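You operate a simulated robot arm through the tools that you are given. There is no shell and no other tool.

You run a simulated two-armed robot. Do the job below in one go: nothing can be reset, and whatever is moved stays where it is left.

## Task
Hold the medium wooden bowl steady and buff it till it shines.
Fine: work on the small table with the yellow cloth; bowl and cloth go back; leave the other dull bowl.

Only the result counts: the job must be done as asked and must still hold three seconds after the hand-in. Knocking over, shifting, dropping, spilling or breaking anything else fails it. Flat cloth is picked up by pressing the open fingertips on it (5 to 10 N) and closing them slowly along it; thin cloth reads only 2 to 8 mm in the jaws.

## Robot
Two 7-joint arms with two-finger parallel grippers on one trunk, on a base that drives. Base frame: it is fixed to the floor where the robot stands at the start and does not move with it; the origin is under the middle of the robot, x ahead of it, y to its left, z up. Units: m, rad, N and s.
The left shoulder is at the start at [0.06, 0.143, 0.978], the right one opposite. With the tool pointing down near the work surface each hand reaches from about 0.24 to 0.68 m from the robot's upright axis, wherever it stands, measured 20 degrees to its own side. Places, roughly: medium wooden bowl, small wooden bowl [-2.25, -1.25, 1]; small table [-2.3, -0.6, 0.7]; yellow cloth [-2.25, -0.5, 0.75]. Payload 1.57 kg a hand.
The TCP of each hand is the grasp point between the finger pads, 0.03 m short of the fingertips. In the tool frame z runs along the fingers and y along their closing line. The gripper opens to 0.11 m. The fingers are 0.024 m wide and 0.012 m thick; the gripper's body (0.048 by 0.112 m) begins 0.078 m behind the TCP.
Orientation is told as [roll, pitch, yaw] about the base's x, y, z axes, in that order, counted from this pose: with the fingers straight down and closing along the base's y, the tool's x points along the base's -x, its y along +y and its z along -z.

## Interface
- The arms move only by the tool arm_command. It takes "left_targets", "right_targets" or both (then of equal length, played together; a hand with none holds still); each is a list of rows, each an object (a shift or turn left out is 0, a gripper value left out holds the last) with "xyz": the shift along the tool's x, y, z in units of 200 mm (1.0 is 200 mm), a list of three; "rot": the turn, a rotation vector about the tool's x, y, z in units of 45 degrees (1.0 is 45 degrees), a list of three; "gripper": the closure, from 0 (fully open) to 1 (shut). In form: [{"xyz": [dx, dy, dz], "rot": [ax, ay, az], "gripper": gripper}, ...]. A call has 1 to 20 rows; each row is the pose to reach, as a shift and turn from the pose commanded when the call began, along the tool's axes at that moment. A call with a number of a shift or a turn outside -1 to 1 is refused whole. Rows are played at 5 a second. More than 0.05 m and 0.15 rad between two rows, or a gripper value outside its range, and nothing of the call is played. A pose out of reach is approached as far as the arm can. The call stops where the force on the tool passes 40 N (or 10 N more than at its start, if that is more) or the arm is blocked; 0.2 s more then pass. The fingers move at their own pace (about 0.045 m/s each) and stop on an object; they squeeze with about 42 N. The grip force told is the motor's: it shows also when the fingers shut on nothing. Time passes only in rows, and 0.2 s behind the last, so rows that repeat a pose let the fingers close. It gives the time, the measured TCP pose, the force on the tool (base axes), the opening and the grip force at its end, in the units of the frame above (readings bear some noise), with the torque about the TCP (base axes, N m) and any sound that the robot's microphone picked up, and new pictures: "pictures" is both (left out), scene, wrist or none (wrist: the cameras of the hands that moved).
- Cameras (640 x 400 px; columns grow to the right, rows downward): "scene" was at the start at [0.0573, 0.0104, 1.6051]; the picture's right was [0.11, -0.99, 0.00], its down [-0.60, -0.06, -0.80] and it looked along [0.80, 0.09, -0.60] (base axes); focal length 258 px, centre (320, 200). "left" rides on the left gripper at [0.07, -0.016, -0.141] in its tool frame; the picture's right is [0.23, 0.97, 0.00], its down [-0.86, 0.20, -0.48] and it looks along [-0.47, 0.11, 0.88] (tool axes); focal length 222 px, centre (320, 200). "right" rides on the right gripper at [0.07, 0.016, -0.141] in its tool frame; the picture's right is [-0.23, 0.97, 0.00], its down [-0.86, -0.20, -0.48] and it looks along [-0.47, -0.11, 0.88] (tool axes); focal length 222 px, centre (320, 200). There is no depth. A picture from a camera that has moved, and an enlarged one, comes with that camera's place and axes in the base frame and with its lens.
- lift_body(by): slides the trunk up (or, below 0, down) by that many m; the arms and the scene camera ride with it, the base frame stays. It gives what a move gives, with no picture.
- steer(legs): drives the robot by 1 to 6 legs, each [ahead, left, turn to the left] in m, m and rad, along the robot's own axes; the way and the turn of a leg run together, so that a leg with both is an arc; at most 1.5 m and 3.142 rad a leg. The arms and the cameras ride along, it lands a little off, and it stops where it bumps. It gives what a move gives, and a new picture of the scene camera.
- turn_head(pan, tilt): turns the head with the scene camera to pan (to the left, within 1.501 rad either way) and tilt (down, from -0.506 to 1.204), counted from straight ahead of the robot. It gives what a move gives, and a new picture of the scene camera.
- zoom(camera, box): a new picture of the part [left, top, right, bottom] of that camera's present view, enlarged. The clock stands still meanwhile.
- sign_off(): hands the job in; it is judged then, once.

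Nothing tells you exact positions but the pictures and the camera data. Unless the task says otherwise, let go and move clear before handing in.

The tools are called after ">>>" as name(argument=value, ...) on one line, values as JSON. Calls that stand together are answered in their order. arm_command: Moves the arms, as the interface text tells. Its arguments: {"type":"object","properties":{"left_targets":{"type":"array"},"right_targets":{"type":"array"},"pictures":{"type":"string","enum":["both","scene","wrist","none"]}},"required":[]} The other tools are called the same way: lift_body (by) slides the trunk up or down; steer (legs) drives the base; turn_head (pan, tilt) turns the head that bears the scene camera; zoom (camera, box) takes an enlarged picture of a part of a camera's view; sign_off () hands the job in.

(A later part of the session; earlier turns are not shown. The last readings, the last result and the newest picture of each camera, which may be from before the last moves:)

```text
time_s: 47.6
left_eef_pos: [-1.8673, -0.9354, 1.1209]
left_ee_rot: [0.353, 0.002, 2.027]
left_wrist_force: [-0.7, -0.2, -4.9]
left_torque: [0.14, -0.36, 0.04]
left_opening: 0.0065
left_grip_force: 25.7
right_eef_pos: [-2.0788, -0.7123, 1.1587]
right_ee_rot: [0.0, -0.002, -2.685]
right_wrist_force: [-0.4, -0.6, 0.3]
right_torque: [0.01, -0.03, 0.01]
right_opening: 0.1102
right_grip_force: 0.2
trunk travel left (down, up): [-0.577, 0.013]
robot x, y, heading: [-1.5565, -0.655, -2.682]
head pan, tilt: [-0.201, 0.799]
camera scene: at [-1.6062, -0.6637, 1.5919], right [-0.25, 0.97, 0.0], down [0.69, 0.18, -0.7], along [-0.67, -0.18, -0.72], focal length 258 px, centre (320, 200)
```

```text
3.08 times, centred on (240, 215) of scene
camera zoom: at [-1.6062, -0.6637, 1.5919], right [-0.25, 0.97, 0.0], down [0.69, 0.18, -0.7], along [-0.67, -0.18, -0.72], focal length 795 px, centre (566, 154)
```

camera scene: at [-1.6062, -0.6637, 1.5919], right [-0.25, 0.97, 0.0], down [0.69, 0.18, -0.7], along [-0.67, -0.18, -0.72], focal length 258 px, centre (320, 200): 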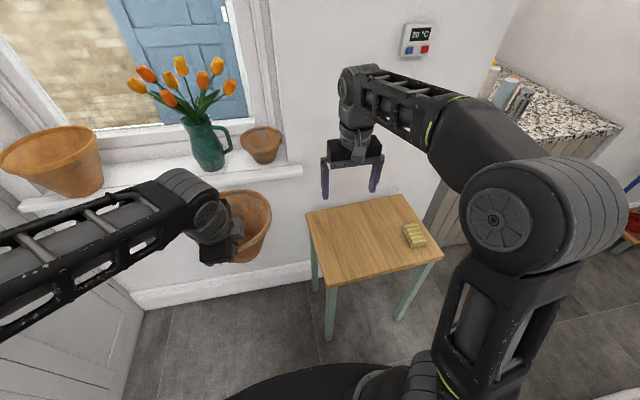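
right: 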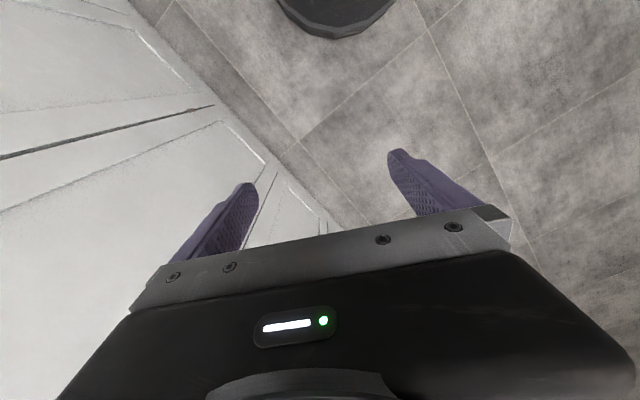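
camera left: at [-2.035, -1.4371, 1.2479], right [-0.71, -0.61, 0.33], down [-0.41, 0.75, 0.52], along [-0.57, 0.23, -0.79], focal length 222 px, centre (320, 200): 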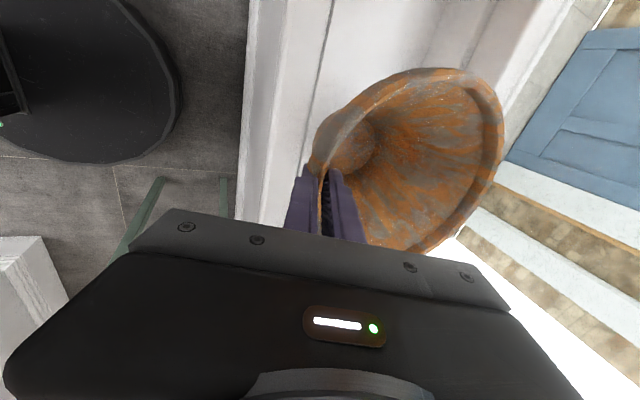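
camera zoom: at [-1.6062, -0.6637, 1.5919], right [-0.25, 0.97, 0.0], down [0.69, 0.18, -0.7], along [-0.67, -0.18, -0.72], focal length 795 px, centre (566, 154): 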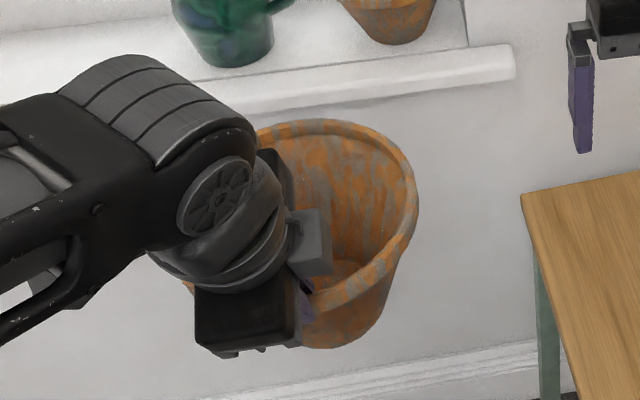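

The table corners and cloth (a folded block, about 6 × 10 × 2.5 cm at (-2.35, -0.446)) are now well located. I drive to the working spot with a slight right turn, then lower the trunk.

>>> steer(legs=[[0.075, -0.185, -0.2]])

>>> lift_body(by=-0.2)

>>> turn_head(pan=0.0, tilt=1.0)

```text
time_s: 49.2
left_eef_pos: [-2.0494, -0.7209, 1.1192]
left_ee_rot: [0.351, 0.003, 1.829]
left_wrist_force: [-0.1, 0.6, -4.5]
left_torque: [0.09, -0.36, -0.05]
left_opening: 0.0065
left_grip_force: 26.0
right_eef_pos: [-2.214, -0.4612, 1.158]
right_ee_rot: [0.001, -0.003, -2.885]
right_wrist_force: [0.2, -0.3, -0.3]
right_torque: [-0.05, -0.03, 0.01]
right_opening: 0.11
right_grip_force: 0.0
trunk travel left (down, up): [-0.577, 0.013]
robot x, y, heading: [-1.6891, -0.5155, -2.882]
head pan, tilt: [-0.201, 0.799]
camera scene: at [-1.7413, -0.5067, 1.5919], right [-0.06, 1.0, 0.0], down [0.72, 0.04, -0.7], along [-0.7, -0.04, -0.72], focal length 258 px, centre (320, 200)
```

scene: 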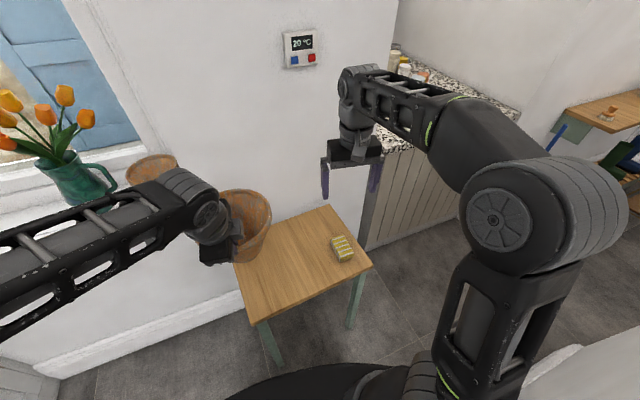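

```text
time_s: 51.4
left_eef_pos: [-2.0498, -0.7209, 0.9198]
left_ee_rot: [0.351, -0.001, 1.828]
left_wrist_force: [-0.5, -1.0, -4.2]
left_torque: [0.09, -0.35, 0.04]
left_opening: 0.0065
left_grip_force: 25.4
right_eef_pos: [-2.2136, -0.4624, 0.9587]
right_ee_rot: [-0.001, -0.001, -2.883]
right_wrist_force: [-0.7, 0.1, -0.4]
right_torque: [0.02, 0.0, -0.01]
right_opening: 0.1102
right_grip_force: 0.1
trunk travel left (down, up): [-0.377, 0.213]
robot x, y, heading: [-1.6911, -0.5129, -2.886]
head pan, tilt: [-0.201, 0.799]
```

```text
time_s: 52.1
left_eef_pos: [-2.049, -0.7194, 0.9203]
left_ee_rot: [0.352, 0.0, 1.826]
left_wrist_force: [0.1, -0.3, -3.5]
left_torque: [0.12, -0.37, -0.02]
left_opening: 0.0064
left_grip_force: 26.3
right_eef_pos: [-2.2137, -0.4624, 0.9601]
right_ee_rot: [0.0, -0.001, -2.886]
right_wrist_force: [-0.1, 0.4, 0.7]
right_torque: [0.01, -0.01, 0.01]
right_opening: 0.1101
right_grip_force: 0.0
trunk travel left (down, up): [-0.377, 0.213]
robot x, y, heading: [-1.6894, -0.5141, -2.888]
head pan, tilt: [0.0, 1.0]
camera scene: at [-1.7272, -0.5211, 1.3768], right [-0.25, 0.97, 0.0], down [0.81, 0.21, -0.54], along [-0.52, -0.14, -0.84], focal length 258 px, centre (320, 200)
```

scene: 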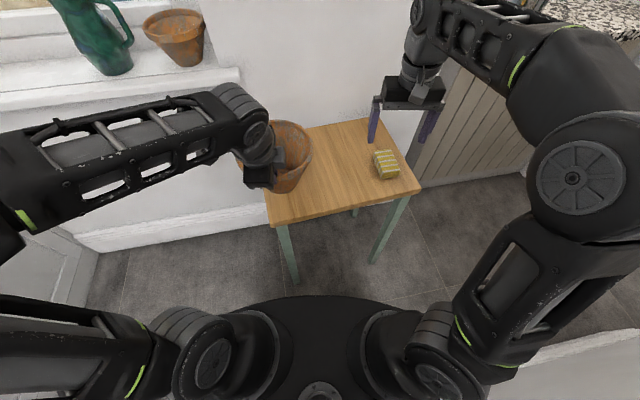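

>>> arm_command(left_targets=[{"xyz": [-0.06, 0.09, 0.03]}, {"xyz": [-0.12, 0.18, 0.065]}, {"xyz": [-0.18, 0.27, 0.1]}, {"xyz": [-0.25, 0.352, 0.13]}, {"xyz": [-0.25, 0.352, 0.13]}])

>>> zoom(camera="scene", box=[210, 100, 450, 250])

>>> zoom(camera="right", box=[0, 0, 640, 400])

```text
time_s: 53.3
left_eef_pos: [-2.133, -0.6904, 0.918]
left_ee_rot: [0.352, 0.0, 1.826]
left_wrist_force: [0.4, -0.4, -4.2]
left_torque: [0.05, -0.33, 0.0]
left_opening: 0.0063
left_grip_force: 26.0
right_eef_pos: [-2.2128, -0.4632, 0.959]
right_ee_rot: [-0.001, -0.002, -2.885]
right_wrist_force: [0.4, -0.6, -0.3]
right_torque: [-0.02, -0.01, -0.01]
right_opening: 0.1102
right_grip_force: 0.1
trunk travel left (down, up): [-0.377, 0.213]
robot x, y, heading: [-1.6862, -0.515, -2.884]
head pan, tilt: [0.0, 1.0]
camera scene: at [-1.7272, -0.5211, 1.3768], right [-0.25, 0.97, 0.0], down [0.81, 0.21, -0.54], along [-0.52, -0.14, -0.84], focal length 258 px, centre (320, 200)
camera left: at [-2.0533, -0.7425, 1.0468], right [-0.83, -0.45, 0.33], down [-0.24, 0.82, 0.52], along [-0.51, 0.35, -0.79], focal length 222 px, centre (320, 200)
```

scene: 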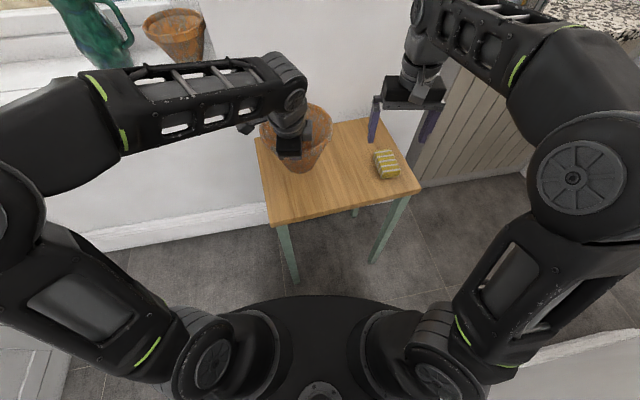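
left: 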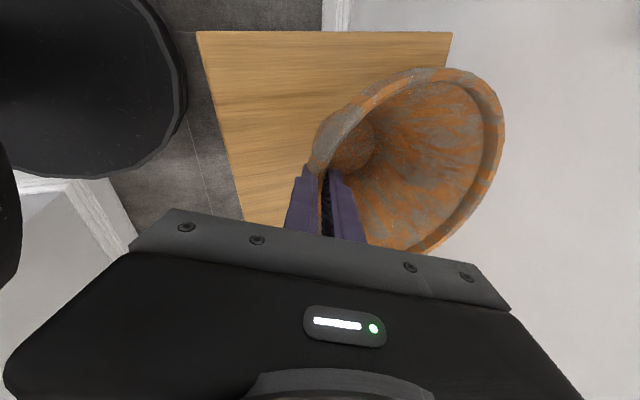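

```text
2.67 times, centred on (330, 175) of scene
camera zoom: at [-1.7272, -0.5211, 1.3768], right [-0.25, 0.97, 0.0], down [0.81, 0.21, -0.54], along [-0.52, -0.14, -0.84], focal length 689 px, centre (293, 267)
```

zoom: 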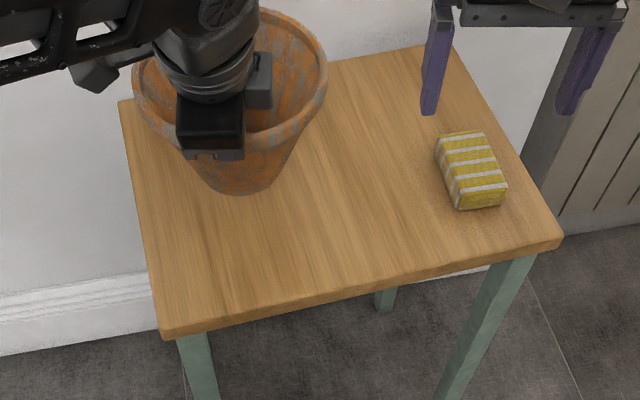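

```text
1.00 times, centred on (320, 200) of right (not enlarged: the box is as wide or as high as the picture)
camera zoom: at [-2.1411, -0.4603, 1.1012], right [0.03, -1.0, 0.0], down [-0.88, -0.02, 0.48], along [-0.48, -0.01, -0.88], focal length 222 px, centre (320, 200)
```

zoom: 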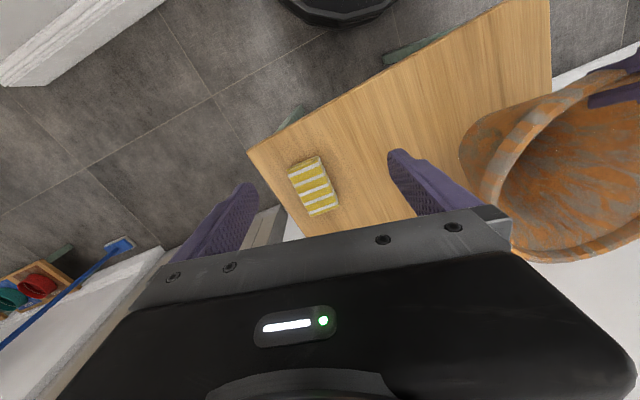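

>>> arm_command(left_targets=[{"xyz": [0, -0.035, 0.094]}, {"xyz": [0, -0.07, 0.188]}, {"xyz": [0, -0.105, 0.281]}, {"xyz": [0, -0.14, 0.375]}, {"xyz": [0, -0.157, 0.422]}, {"xyz": [0, -0.166, 0.445]}, {"xyz": [0, -0.166, 0.445]}])

>>> zoom(camera="right", box=[340, 0, 640, 200])

```text
time_s: 54.3
left_eef_pos: [-2.1369, -0.6892, 0.8629]
left_ee_rot: [0.369, -0.004, 1.826]
left_wrist_force: [6.5, 0.9, 18.1]
left_torque: [-0.17, -0.43, 0.11]
left_opening: 0.0065
left_grip_force: 26.2
right_eef_pos: [-2.2133, -0.462, 0.9603]
right_ee_rot: [0.0, -0.003, -2.885]
right_wrist_force: [-0.2, 0.7, -0.1]
right_torque: [0.0, -0.02, 0.01]
right_opening: 0.1099
right_grip_force: 0.0
trunk travel left (down, up): [-0.377, 0.213]
robot x, y, heading: [-1.6907, -0.5143, -2.884]
head pan, tilt: [0.0, 1.0]
stopped in row 4 (left hand): the force on the tool passed its limit at 71 N (the readings are from after the stop); the commanded pose is now the measured one
camera scene: at [-1.7258, -0.5208, 1.3772], right [-0.25, 0.97, 0.0], down [0.81, 0.21, -0.54], along [-0.52, -0.14, -0.84], focal length 258 px, centre (320, 200)
camera left: at [-2.0544, -0.741, 0.9881], right [-0.82, -0.45, 0.35], down [-0.23, 0.82, 0.52], along [-0.52, 0.35, -0.78], focal length 222 px, centre (320, 200)
```

scene: 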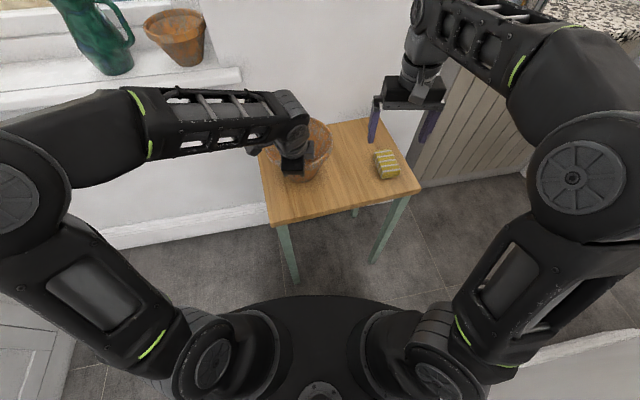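
left: 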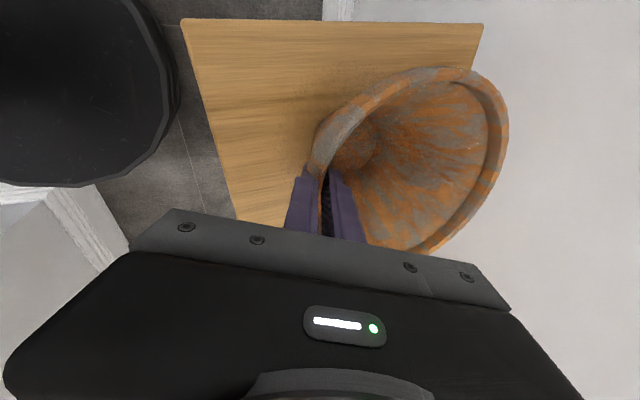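

```text
2.00 times, centred on (490, 100) of right
camera zoom: at [-2.1401, -0.4603, 1.1018], right [0.03, -1.0, 0.0], down [-0.88, -0.02, 0.48], along [-0.48, -0.01, -0.88], focal length 444 px, centre (-20, 400)
```

zoom: 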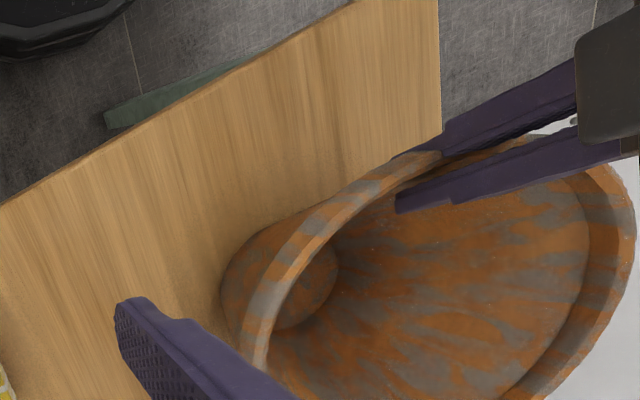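

The bowl touched the table early, so it has sagged nose-down in the grip by some 15–25°. I lift a little and tilt the hand back to level it.

>>> arm_command(left_targets=[{"xyz": [0, 0.03, -0.08]}, {"xyz": [0, 0.06, -0.16], "rot": [-0.12, 0, 0]}, {"xyz": [0, 0.06, -0.16], "rot": [-0.26, 0, 0]}, {"xyz": [0, 0.06, -0.16], "rot": [-0.4, 0, 0]}, {"xyz": [0, 0.06, -0.16], "rot": [-0.4, 0, 0]}])

>>> zoom(camera="right", box=[340, 0, 640, 300])

>>> zoom(camera="scene", box=[210, 80, 410, 230])

```text
time_s: 55.5
left_eef_pos: [-2.1365, -0.6899, 0.893]
left_ee_rot: [0.682, -0.004, 1.825]
left_wrist_force: [-0.4, -0.8, -3.4]
left_torque: [0.14, -0.44, -0.01]
left_opening: 0.0066
left_grip_force: 26.1
right_eef_pos: [-2.2133, -0.4626, 0.9585]
right_ee_rot: [-0.001, -0.002, -2.886]
right_wrist_force: [-0.1, 0.9, 0.1]
right_torque: [-0.01, 0.02, -0.01]
right_opening: 0.1101
right_grip_force: 0.0
trunk travel left (down, up): [-0.377, 0.213]
robot x, y, heading: [-1.6898, -0.5139, -2.886]
head pan, tilt: [0.0, 1.0]
camera scene: at [-1.7272, -0.5211, 1.3767], right [-0.25, 0.97, 0.0], down [0.81, 0.21, -0.54], along [-0.52, -0.14, -0.84], focal length 258 px, centre (320, 200)
camera left: at [-2.0199, -0.7323, 0.9931], right [-0.67, -0.41, 0.61], down [-0.07, 0.86, 0.5], along [-0.73, 0.29, -0.61], focal length 222 px, centre (320, 200)
```

scene: 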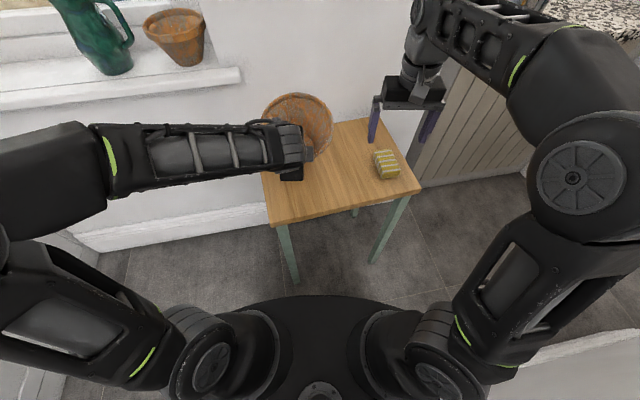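
left: 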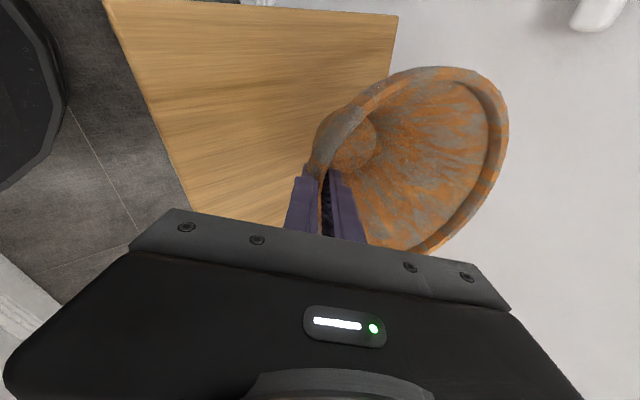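

```text
1.33 times, centred on (490, 150) of right
camera zoom: at [-2.1412, -0.4604, 1.1011], right [0.03, -1.0, 0.0], down [-0.88, -0.02, 0.48], along [-0.48, -0.01, -0.88], focal length 296 px, centre (93, 267)
```

zoom: 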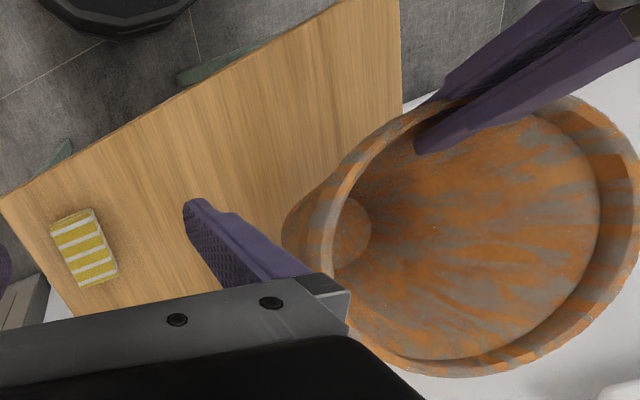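

```text
2.67 times, centred on (310, 155) of scene
camera zoom: at [-1.7272, -0.5211, 1.3767], right [-0.25, 0.97, 0.0], down [0.81, 0.21, -0.54], along [-0.52, -0.14, -0.84], focal length 689 px, centre (347, 320)
```

zoom: 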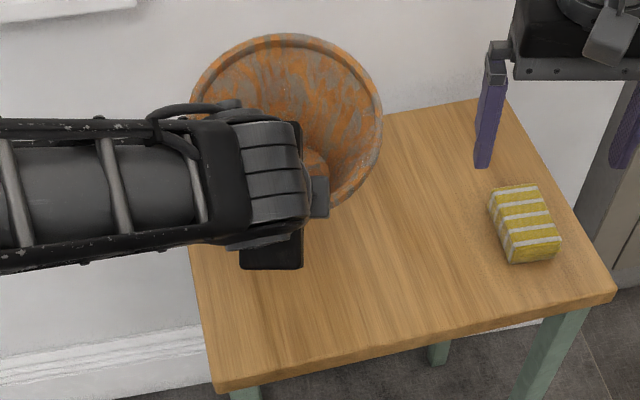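

Checking the geometry again, the bowl was actually upright and the table top is nearer z≈0.75 than 0.69. I turn the hand back and set the bowl down gently.

>>> arm_command(left_targets=[{"rot": [0.13, 0, 0]}, {"rot": [0.26, 0, 0]}, {"rot": [0.385, 0, 0]}, {"xyz": [0, -0.03, 0.037], "rot": [0.385, 0, 0]}, {"xyz": [0, -0.06, 0.074], "rot": [0.385, 0, 0]}, {"xyz": [0, -0.075, 0.092], "rot": [0.385, 0, 0]}, {"xyz": [0, -0.075, 0.092], "rot": [0.385, 0, 0]}])

>>> zoom(camera="scene", box=[210, 80, 410, 230])

```text
time_s: 57.1
left_eef_pos: [-2.1378, -0.6888, 0.87]
left_ee_rot: [0.377, -0.003, 1.824]
left_wrist_force: [-0.5, 0.2, -4.0]
left_torque: [0.09, -0.37, 0.01]
left_opening: 0.0065
left_grip_force: 25.8
right_eef_pos: [-2.2135, -0.4616, 0.959]
right_ee_rot: [0.001, -0.002, -2.883]
right_wrist_force: [-0.5, 0.2, -0.1]
right_torque: [0.01, -0.01, 0.05]
right_opening: 0.11
right_grip_force: 0.0
trunk travel left (down, up): [-0.377, 0.213]
robot x, y, heading: [-1.6866, -0.5101, -2.882]
head pan, tilt: [0.0, 1.0]
camera scene: at [-1.7272, -0.5212, 1.3768], right [-0.25, 0.97, 0.0], down [0.81, 0.21, -0.54], along [-0.52, -0.14, -0.84], focal length 258 px, centre (320, 200)
camera left: at [-2.0538, -0.7408, 0.9951], right [-0.82, -0.45, 0.36], down [-0.22, 0.82, 0.52], along [-0.53, 0.35, -0.77], focal length 222 px, centre (320, 200)
```

scene: 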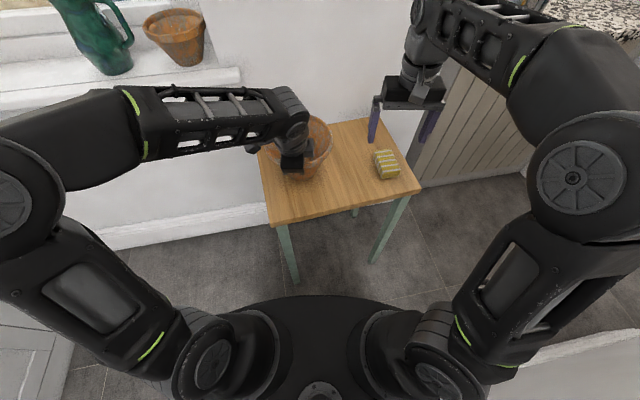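
left: 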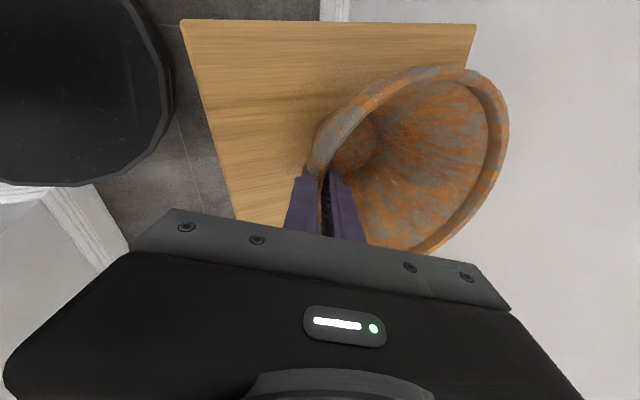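

```text
2.67 times, centred on (310, 155) of scene
camera zoom: at [-1.7272, -0.5212, 1.3768], right [-0.25, 0.97, 0.0], down [0.81, 0.21, -0.54], along [-0.52, -0.14, -0.84], focal length 689 px, centre (347, 320)
```

zoom: 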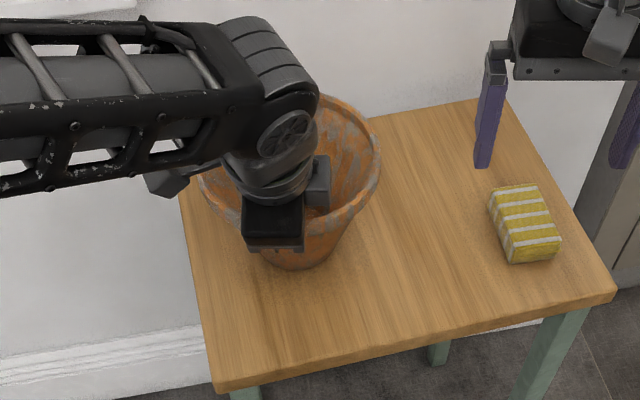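

>>> arm_command(left_targets=[{"xyz": [0, -0.004, 0.009]}, {"xyz": [0, -0.007, 0.018]}, {"xyz": [0, -0.011, 0.028]}, {"xyz": [0, -0.015, 0.037]}], pictures="wrist")

```text
time_s: 58.1
left_eef_pos: [-2.1372, -0.6898, 0.8618]
left_ee_rot: [0.376, -0.004, 1.826]
left_wrist_force: [0.0, -0.2, -2.7]
left_torque: [0.07, -0.36, 0.01]
left_opening: 0.0064
left_grip_force: 25.5
right_eef_pos: [-2.2132, -0.4631, 0.9598]
right_ee_rot: [-0.001, -0.001, -2.884]
right_wrist_force: [0.4, -0.2, 0.5]
right_torque: [-0.01, 0.0, -0.03]
right_opening: 0.1099
right_grip_force: 0.0
trunk travel left (down, up): [-0.377, 0.213]
robot x, y, heading: [-1.6872, -0.5139, -2.886]
head pan, tilt: [0.0, 1.0]
camera left: at [-2.0537, -0.7413, 0.9877], right [-0.82, -0.45, 0.36], down [-0.22, 0.82, 0.52], along [-0.53, 0.35, -0.77], focal length 222 px, centre (320, 200)
```

left: 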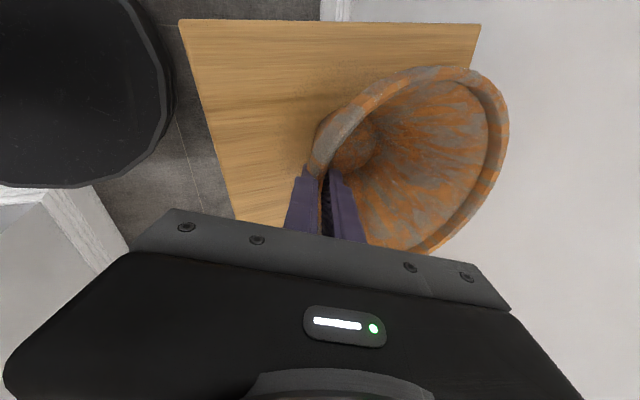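

>>> arm_command(left_targets=[{"xyz": [0, -0.003, 0.007]}, {"xyz": [0, -0.006, 0.014]}, {"xyz": [0, -0.008, 0.021]}, {"xyz": [0, -0.011, 0.028]}], pictures="none")

```text
time_s: 59.1
left_eef_pos: [-2.1384, -0.6888, 0.8608]
left_ee_rot: [0.388, -0.007, 1.823]
left_wrist_force: [3.7, -0.4, 14.8]
left_torque: [-0.19, -0.11, 0.08]
left_opening: 0.0064
left_grip_force: 25.9
right_eef_pos: [-2.2124, -0.4611, 0.9596]
right_ee_rot: [0.0, -0.004, -2.886]
right_wrist_force: [0.0, -0.1, -0.9]
right_torque: [0.03, 0.02, -0.01]
right_opening: 0.1098
right_grip_force: 0.1
trunk travel left (down, up): [-0.377, 0.213]
robot x, y, heading: [-1.689, -0.516, -2.883]
head pan, tilt: [0.0, 1.0]
stopped in row 4 (left hand): the force on the tool passed its limit at 50 N (the readings are from after the stop); the commanded pose is now the measured one
```

Bowl now rests on the table, still held by the left hand. Next I look at the cloth with the right wrist camera to line up its grasp.

>>> zoom(camera="right", box=[240, 120, 400, 220])

>>> zoom(camera="right", box=[340, 0, 640, 300])

```text
4.00 times, centred on (320, 170) of right
camera zoom: at [-2.14, -0.4603, 1.1012], right [0.03, -1.0, 0.0], down [-0.88, -0.02, 0.48], along [-0.48, -0.01, -0.88], focal length 888 px, centre (320, 320)
```

zoom: 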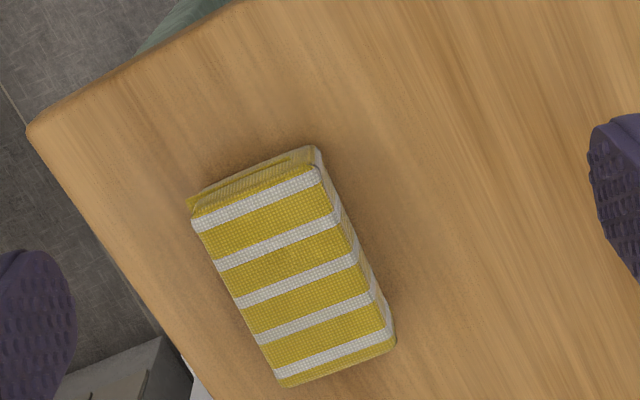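

```text
1.33 times, centred on (490, 150) of right
camera zoom: at [-2.14, -0.4603, 1.1012], right [0.03, -1.0, 0.0], down [-0.88, -0.02, 0.48], along [-0.48, -0.01, -0.88], focal length 296 px, centre (93, 267)
```

zoom: 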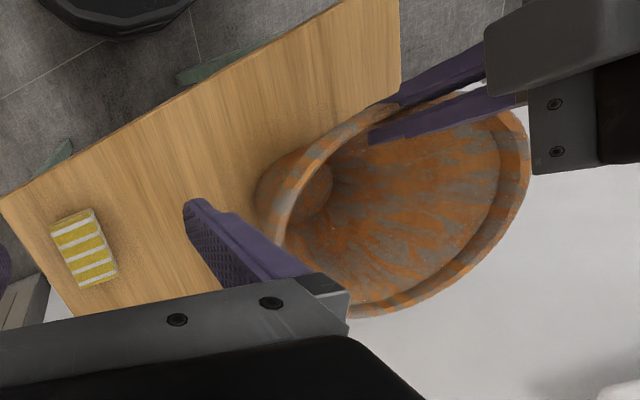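

The cloth block measures about 5.5 × 8.3 cm, centred at (-2.302, -0.455). I move the right hand over it, aligned with its long axis.

>>> arm_command(right_targets=[{"xyz": [-0.1, -0.04, 0.1], "rot": [0, 0, -0.06]}, {"xyz": [-0.2, -0.08, 0.2], "rot": [0, 0, -0.12]}, {"xyz": [-0.3, -0.12, 0.3], "rot": [0, 0, -0.18]}, {"xyz": [-0.421, -0.15, 0.4], "rot": [0, 0, -0.218]}, {"xyz": [-0.421, -0.15, 0.45], "rot": [0, 0, -0.218]}, {"xyz": [-0.421, -0.15, 0.45], "rot": [0, 0, -0.218]}])

```text
time_s: 60.5
left_eef_pos: [-2.1377, -0.6874, 0.8601]
left_ee_rot: [0.388, -0.006, 1.824]
left_wrist_force: [-1.3, 1.5, 19.2]
left_torque: [0.01, 0.89, -0.13]
left_opening: 0.0066
left_grip_force: 26.4
right_eef_pos: [-2.301, -0.4548, 0.8693]
right_ee_rot: [-0.001, -0.002, -2.713]
right_wrist_force: [-0.4, -0.4, 0.0]
right_torque: [0.01, -0.02, 0.0]
right_opening: 0.1103
right_grip_force: 0.2
trunk travel left (down, up): [-0.377, 0.213]
robot x, y, heading: [-1.6944, -0.5143, -2.883]
head pan, tilt: [0.0, 1.0]
camera scene: at [-1.7256, -0.5203, 1.3769], right [-0.25, 0.97, 0.0], down [0.81, 0.21, -0.54], along [-0.52, -0.14, -0.84], focal length 258 px, centre (320, 200)
camera right: at [-2.2299, -0.4405, 1.0121], right [0.2, -0.98, 0.0], down [-0.86, -0.17, 0.48], along [-0.47, -0.1, -0.88], focal length 222 px, centre (320, 200)
```

scene: 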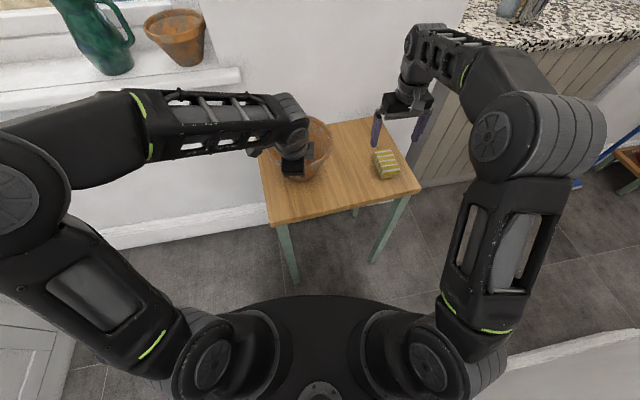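
right: 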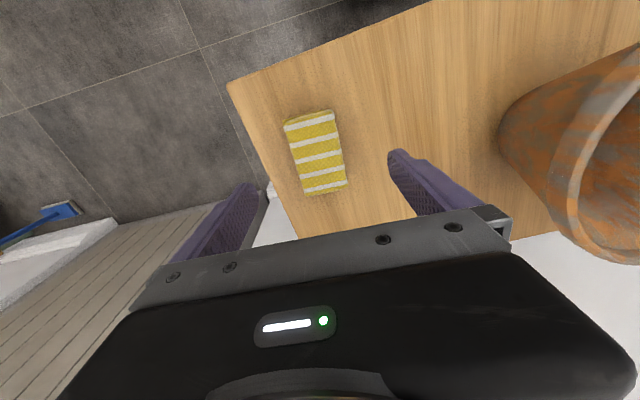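

Aligned over the cloth. I lower and close on it.

>>> arm_command(right_targets=[{"xyz": [0, 0, 0.1]}, {"xyz": [0, 0, 0.2]}, {"xyz": [0, 0, 0.3]}, {"xyz": [0, 0, 0.37]}, {"xyz": [0, 0, 0.4]}, {"xyz": [0, 0, 0.4]}], pictures="wrist")

```text
time_s: 61.9
left_eef_pos: [-2.1387, -0.6893, 0.8588]
left_ee_rot: [0.386, -0.006, 1.822]
left_wrist_force: [-2.2, 3.5, 20.0]
left_torque: [0.11, 1.03, -0.18]
left_opening: 0.0066
left_grip_force: 26.9
right_eef_pos: [-2.3013, -0.4545, 0.7899]
right_ee_rot: [-0.001, -0.003, -2.714]
right_wrist_force: [-0.1, -0.8, 0.6]
right_torque: [0.0, -0.01, -0.02]
right_opening: 0.1099
right_grip_force: 0.0
trunk travel left (down, up): [-0.377, 0.213]
robot x, y, heading: [-1.6921, -0.5124, -2.88]
head pan, tilt: [0.0, 1.0]
camera right: at [-2.2303, -0.4407, 0.9315], right [0.2, -0.98, 0.0], down [-0.86, -0.17, 0.48], along [-0.47, -0.1, -0.88], focal length 222 px, centre (320, 200)
```

right: 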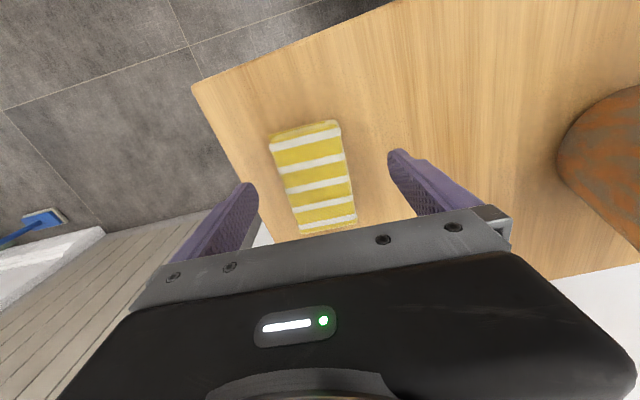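

>>> arm_command(right_targets=[{"gripper": 0.3}, {"gripper": 0.5}, {"gripper": 0.7}, {"gripper": 0.9}, {"gripper": 1.0}, {"gripper": 1.0}, {"gripper": 1.0}, {"gripper": 1.0}])

```text
time_s: 63.7
left_eef_pos: [-2.1386, -0.6902, 0.8586]
left_ee_rot: [0.386, -0.008, 1.822]
left_wrist_force: [-1.5, 2.6, 20.3]
left_torque: [-0.05, 1.02, -0.13]
left_opening: 0.0066
left_grip_force: 26.4
right_eef_pos: [-2.3006, -0.4546, 0.7897]
right_ee_rot: [0.001, -0.004, -2.715]
right_wrist_force: [0.5, 1.3, 0.8]
right_torque: [-0.01, -0.01, 0.0]
right_opening: 0.0
right_grip_force: 21.0
trunk travel left (down, up): [-0.377, 0.213]
robot x, y, heading: [-1.6893, -0.5124, -2.882]
head pan, tilt: [0.0, 1.0]
camera scene: at [-1.7255, -0.5203, 1.3769], right [-0.25, 0.97, 0.0], down [0.81, 0.21, -0.54], along [-0.52, -0.14, -0.84], focal length 258 px, centre (320, 200)
camera right: at [-2.2304, -0.4408, 0.9317], right [0.2, -0.98, 0.0], down [-0.86, -0.17, 0.48], along [-0.47, -0.1, -0.88], focal length 222 px, centre (320, 200)
```

scene: 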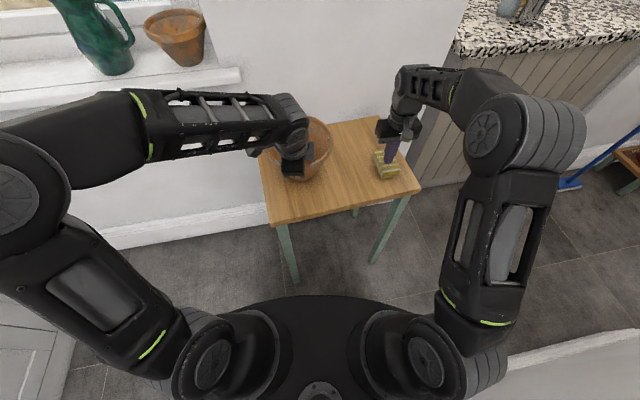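
right: 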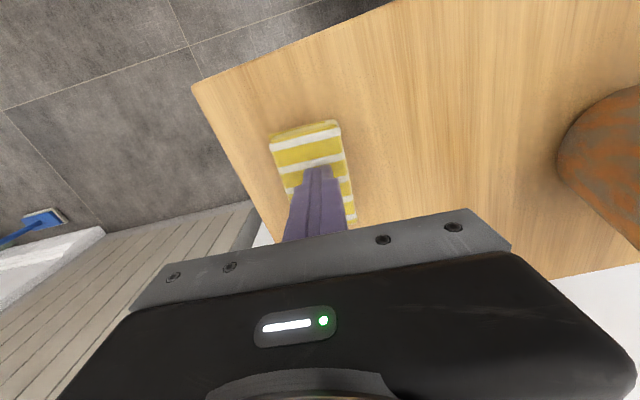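

The fingers passed above the cloth: it lies lower than thought. I reopen and go down gently until the fingertips feel the table.

>>> arm_command(right_targets=[{"gripper": 0.5}, {"gripper": 0}, {"gripper": 0}, {"gripper": 0}, {"gripper": 0}, {"gripper": 0}, {"gripper": 0}, {"xyz": [0, 0, 0.02]}, {"xyz": [0, 0, 0.04]}, {"xyz": [0, 0, 0.05]}, {"xyz": [0, 0, 0.06]}, {"xyz": [0, 0, 0.07]}, {"xyz": [0, 0, 0.08]}], pictures="wrist")

```text
time_s: 66.5
left_eef_pos: [-2.137, -0.6896, 0.8594]
left_ee_rot: [0.387, -0.008, 1.825]
left_wrist_force: [-1.9, 0.1, 18.7]
left_torque: [-0.31, 0.85, -0.02]
left_opening: 0.0063
left_grip_force: 25.7
right_eef_pos: [-2.3009, -0.4547, 0.7746]
right_ee_rot: [-0.001, -0.002, -2.714]
right_wrist_force: [0.3, 0.8, -0.9]
right_torque: [-0.02, 0.0, 0.0]
right_opening: 0.1097
right_grip_force: 0.1
trunk travel left (down, up): [-0.377, 0.213]
robot x, y, heading: [-1.6896, -0.5125, -2.885]
head pan, tilt: [0.0, 1.0]
camera right: at [-2.2306, -0.4407, 0.9158], right [0.2, -0.98, 0.0], down [-0.86, -0.17, 0.48], along [-0.47, -0.09, -0.88], focal length 222 px, centre (320, 200)
```

right: 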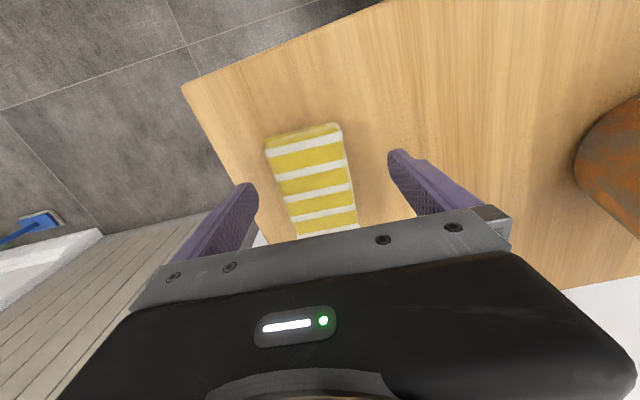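

>>> arm_command(right_targets=[{"xyz": [0, 0, 0.02]}, {"xyz": [0, 0, 0.04]}, {"xyz": [0, 0, 0.06]}, {"xyz": [0, 0, 0.075]}, {"xyz": [0, 0, 0.09]}, {"xyz": [0, 0, 0.105]}, {"xyz": [0, 0, 0.12]}, {"xyz": [0, 0, 0.135]}], pictures="wrist")

```text
time_s: 68.3
left_eef_pos: [-2.1367, -0.6896, 0.8586]
left_ee_rot: [0.386, -0.005, 1.824]
left_wrist_force: [-5.3, -0.3, 7.0]
left_torque: [-0.1, 0.82, -0.07]
left_opening: 0.0064
left_grip_force: 26.1
right_eef_pos: [-2.3021, -0.4551, 0.7492]
right_ee_rot: [0.002, -0.006, -2.714]
right_wrist_force: [7.5, 4.2, 28.7]
right_torque: [-1.14, -1.15, 0.63]
right_opening: 0.1099
right_grip_force: 0.0
trunk travel left (down, up): [-0.377, 0.213]
robot x, y, heading: [-1.6912, -0.509, -2.883]
head pan, tilt: [0.0, 1.0]
camera right: at [-2.2307, -0.4404, 0.8917], right [0.2, -0.98, 0.0], down [-0.86, -0.17, 0.48], along [-0.47, -0.1, -0.88], focal length 222 px, centre (320, 200)
```

right: 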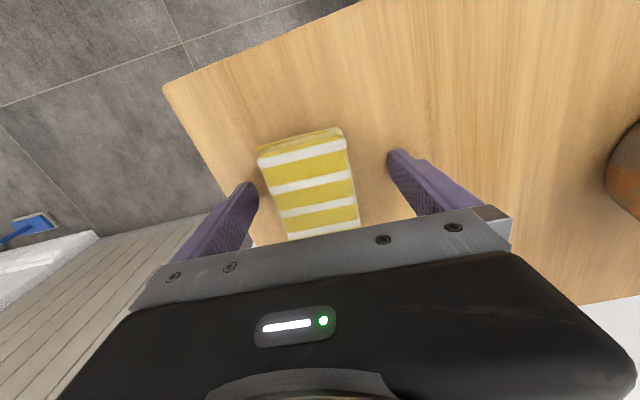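

The fingertips reached the table (z≈0.72). I rise a few mm and close on the cloth.

>>> arm_command(right_targets=[{"xyz": [0, 0, -0.02]}, {"xyz": [0, 0, -0.025]}, {"xyz": [0, 0, -0.025], "gripper": 0.3}, {"xyz": [0, 0, -0.025], "gripper": 0.45}, {"xyz": [0, 0, -0.025], "gripper": 0.6}, {"xyz": [0, 0, -0.025], "gripper": 0.75}, {"xyz": [0, 0, -0.025], "gripper": 0.9}, {"xyz": [0, 0, -0.025], "gripper": 1}, {"xyz": [0, 0, -0.025], "gripper": 1}, {"xyz": [0, 0, -0.025], "gripper": 1}])

```text
time_s: 70.5
left_eef_pos: [-2.1389, -0.6884, 0.8593]
left_ee_rot: [0.385, -0.007, 1.823]
left_wrist_force: [3.4, -0.2, 18.0]
left_torque: [-0.26, -0.02, 0.06]
left_opening: 0.0064
left_grip_force: 26.2
right_eef_pos: [-2.3031, -0.4557, 0.7523]
right_ee_rot: [0.0, -0.003, -2.714]
right_wrist_force: [0.5, 0.1, 0.2]
right_torque: [-0.05, -0.02, -0.01]
right_opening: 0.0586
right_grip_force: 42.1
trunk travel left (down, up): [-0.377, 0.213]
robot x, y, heading: [-1.69, -0.5122, -2.885]
head pan, tilt: [0.0, 1.0]
camera scene: at [-1.7251, -0.5205, 1.3769], right [-0.25, 0.97, 0.0], down [0.81, 0.21, -0.54], along [-0.52, -0.14, -0.84], focal length 258 px, centre (320, 200)
camera right: at [-2.2311, -0.4408, 0.8942], right [0.2, -0.98, 0.0], down [-0.86, -0.17, 0.48], along [-0.47, -0.1, -0.88], focal length 222 px, centre (320, 200)
```

scene: 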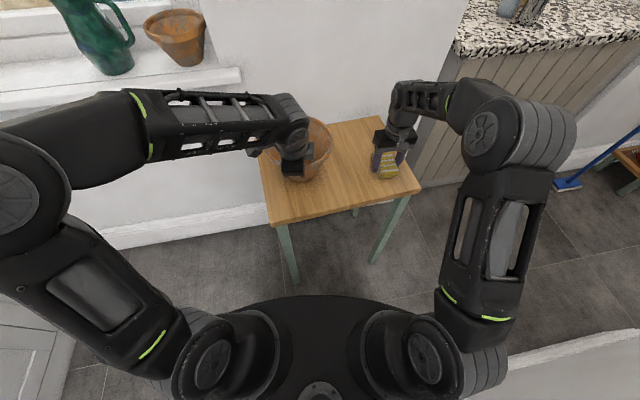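
right: 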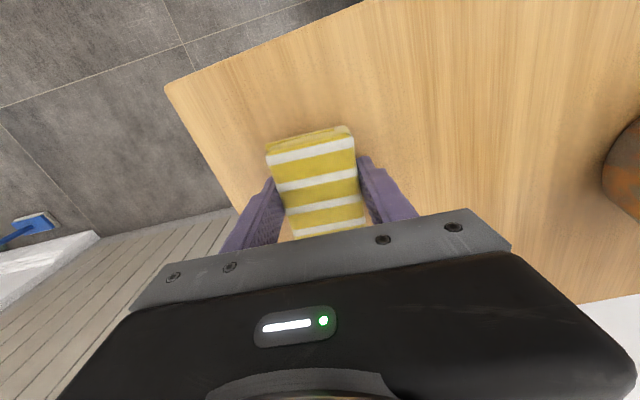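

The cloth is gripped (58.6 mm wide). I lift it and turn the hand 90° so the cloth's end will face the bowl's right side, with the camera on the far side.

>>> arm_command(right_targets=[{"xyz": [0, 0, -0.1]}, {"xyz": [0, 0, -0.25]}, {"xyz": [0, 0, -0.4], "rot": [0, 0, -0.17]}, {"xyz": [0, 0, -0.5], "rot": [0, 0, -0.34]}, {"xyz": [0, 0, -0.5], "rot": [0, 0, -0.51]}, {"xyz": [0, 0, -0.5], "rot": [0, 0, -0.68]}, {"xyz": [0, 0, -0.5], "rot": [0, 0, -0.85]}, {"xyz": [0, 0, -0.5], "rot": [0, 0, -1.0]}], pictures="none")

>>> arm_command(right_targets=[{"rot": [0, 0, -0.17]}, {"rot": [0, 0, -0.34]}, {"rot": [0, 0, -0.51]}, {"rot": [0, 0, -0.68]}, {"rot": [0, 0, -0.784]}, {"rot": [0, 0, -0.784]}])

>>> zoom(camera="scene", box=[240, 80, 440, 220])

```text
time_s: 72.3
left_eef_pos: [-2.1383, -0.6893, 0.8593]
left_ee_rot: [0.384, -0.007, 1.824]
left_wrist_force: [2.9, 0.4, 15.8]
left_torque: [-0.12, 0.11, -0.03]
left_opening: 0.0063
left_grip_force: 26.1
right_eef_pos: [-2.302, -0.4527, 0.8525]
right_ee_rot: [-0.004, -0.001, -1.926]
right_wrist_force: [-0.2, 0.9, -0.7]
right_torque: [0.04, -0.02, -0.02]
right_opening: 0.0587
right_grip_force: 42.1
trunk travel left (down, up): [-0.377, 0.213]
robot x, y, heading: [-1.6887, -0.5081, -2.884]
head pan, tilt: [0.0, 1.0]
```

```text
time_s: 73.7
left_eef_pos: [-2.1384, -0.6893, 0.8585]
left_ee_rot: [0.387, -0.008, 1.823]
left_wrist_force: [2.2, 0.8, 14.7]
left_torque: [-0.06, 0.17, -0.02]
left_opening: 0.0063
left_grip_force: 25.7
right_eef_pos: [-2.3013, -0.4533, 0.8526]
right_ee_rot: [-0.003, 0.0, -1.311]
right_wrist_force: [0.2, 0.0, -0.5]
right_torque: [-0.01, 0.02, 0.03]
right_opening: 0.0587
right_grip_force: 42.4
trunk travel left (down, up): [-0.377, 0.213]
robot x, y, heading: [-1.6842, -0.5127, -2.886]
head pan, tilt: [0.0, 1.0]
camera scene: at [-1.7256, -0.5205, 1.3768], right [-0.25, 0.97, 0.0], down [0.81, 0.21, -0.54], along [-0.52, -0.14, -0.84], focal length 258 px, centre (320, 200)
camera right: at [-2.3031, -0.3827, 0.9943], right [1.0, 0.03, 0.0], down [0.03, -0.88, 0.48], along [0.01, -0.48, -0.88], focal length 222 px, centre (320, 200)
```

scene: 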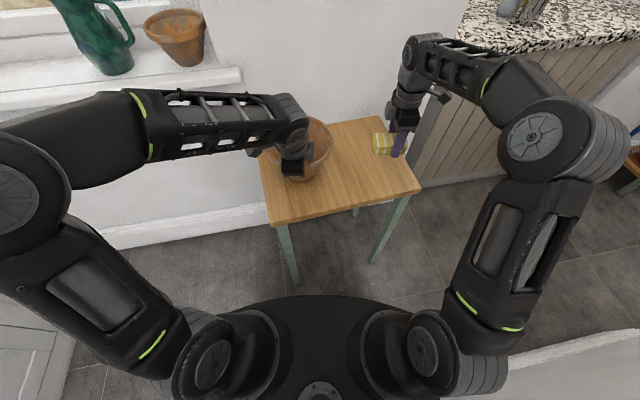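
right: 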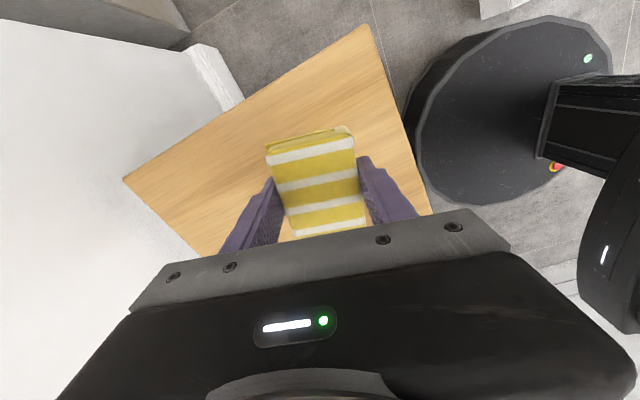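

```text
2.86 times, centred on (340, 150) of scene
camera zoom: at [-1.7256, -0.5205, 1.3768], right [-0.25, 0.97, 0.0], down [0.81, 0.21, -0.54], along [-0.52, -0.14, -0.84], focal length 739 px, centre (263, 343)
```

zoom: 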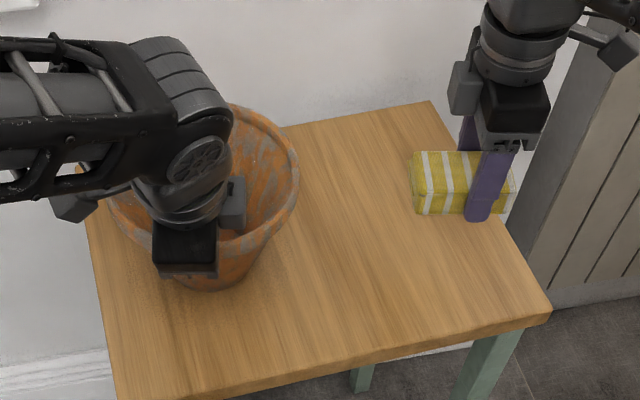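

The cloth block's end points at the bowl. I bring it up to just short of the bowl's right wall.

>>> arm_command(right_targets=[{"xyz": [-0.15, 0.03, 0]}, {"xyz": [-0.3, 0.06, 0.02]}, {"xyz": [-0.45, 0.085, 0.04]}, {"xyz": [-0.58, 0.085, 0.05]}, {"xyz": [-0.58, 0.085, 0.05]}])

>>> zoom(camera="scene", box=[240, 80, 440, 220])

```text
time_s: 74.9
left_eef_pos: [-2.1385, -0.6902, 0.8586]
left_ee_rot: [0.385, -0.006, 1.824]
left_wrist_force: [0.8, 2.3, 14.0]
left_torque: [0.0, 0.25, -0.02]
left_opening: 0.0063
left_grip_force: 25.9
right_eef_pos: [-2.2556, -0.5628, 0.8398]
right_ee_rot: [-0.004, -0.002, -1.311]
right_wrist_force: [-0.1, 0.0, -0.3]
right_torque: [0.04, -0.02, -0.01]
right_opening: 0.0586
right_grip_force: 42.0
trunk travel left (down, up): [-0.377, 0.213]
robot x, y, heading: [-1.6875, -0.5135, -2.883]
head pan, tilt: [0.0, 1.0]
camera scene: at [-1.7256, -0.5206, 1.3768], right [-0.25, 0.97, 0.0], down [0.81, 0.21, -0.54], along [-0.52, -0.14, -0.84], focal length 258 px, centre (320, 200)
camera right: at [-2.2566, -0.4914, 0.9829], right [1.0, 0.03, 0.0], down [0.03, -0.88, 0.48], along [0.01, -0.48, -0.88], focal length 222 px, centre (320, 200)
```

scene: 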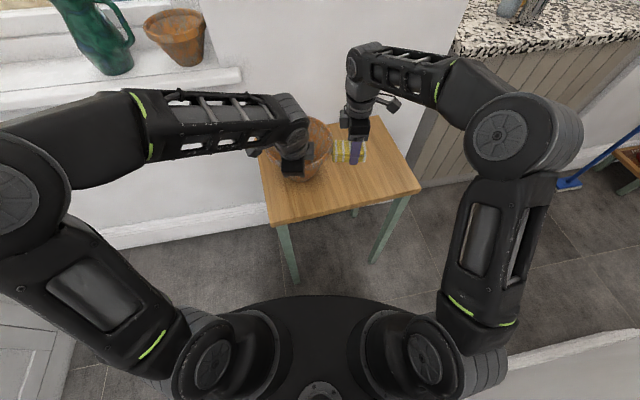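
right: 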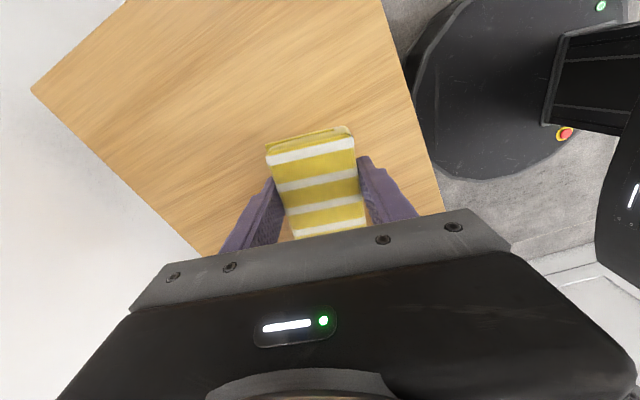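

```text
2.86 times, centred on (340, 150) of scene
camera zoom: at [-1.7256, -0.5206, 1.3768], right [-0.25, 0.97, 0.0], down [0.81, 0.21, -0.54], along [-0.52, -0.14, -0.84], focal length 739 px, centre (263, 343)
```

zoom: 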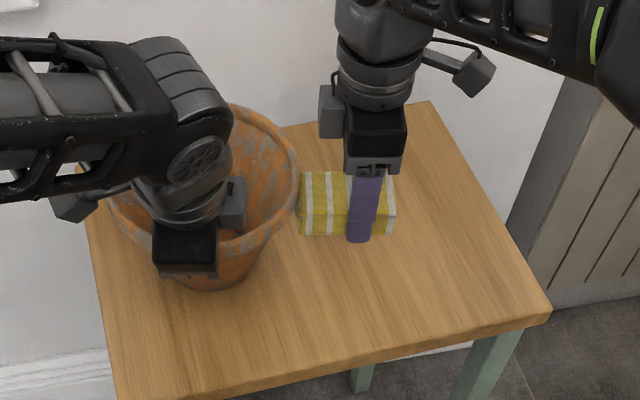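

>>> arm_command(right_targets=[{"xyz": [-0.02, 0, 0]}, {"xyz": [-0.04, 0, 0]}, {"xyz": [-0.05, 0, 0]}, {"xyz": [-0.06, 0, 0]}, {"xyz": [-0.07, 0, 0]}, {"xyz": [-0.08, 0, 0]}], pictures="none")

```text
time_s: 76.3
left_eef_pos: [-2.137, -0.6905, 0.8594]
left_ee_rot: [0.384, -0.004, 1.827]
left_wrist_force: [10.6, -8.0, 16.6]
left_torque: [0.04, 0.59, 0.68]
left_opening: 0.0077
left_grip_force: 27.0
right_eef_pos: [-2.2517, -0.5768, 0.8421]
right_ee_rot: [-0.005, 0.002, -1.313]
right_wrist_force: [-7.5, 11.4, -2.6]
right_torque: [0.13, -0.03, -0.6]
right_opening: 0.0588
right_grip_force: 41.7
trunk travel left (down, up): [-0.377, 0.213]
robot x, y, heading: [-1.6861, -0.511, -2.889]
head pan, tilt: [0.0, 1.0]
```

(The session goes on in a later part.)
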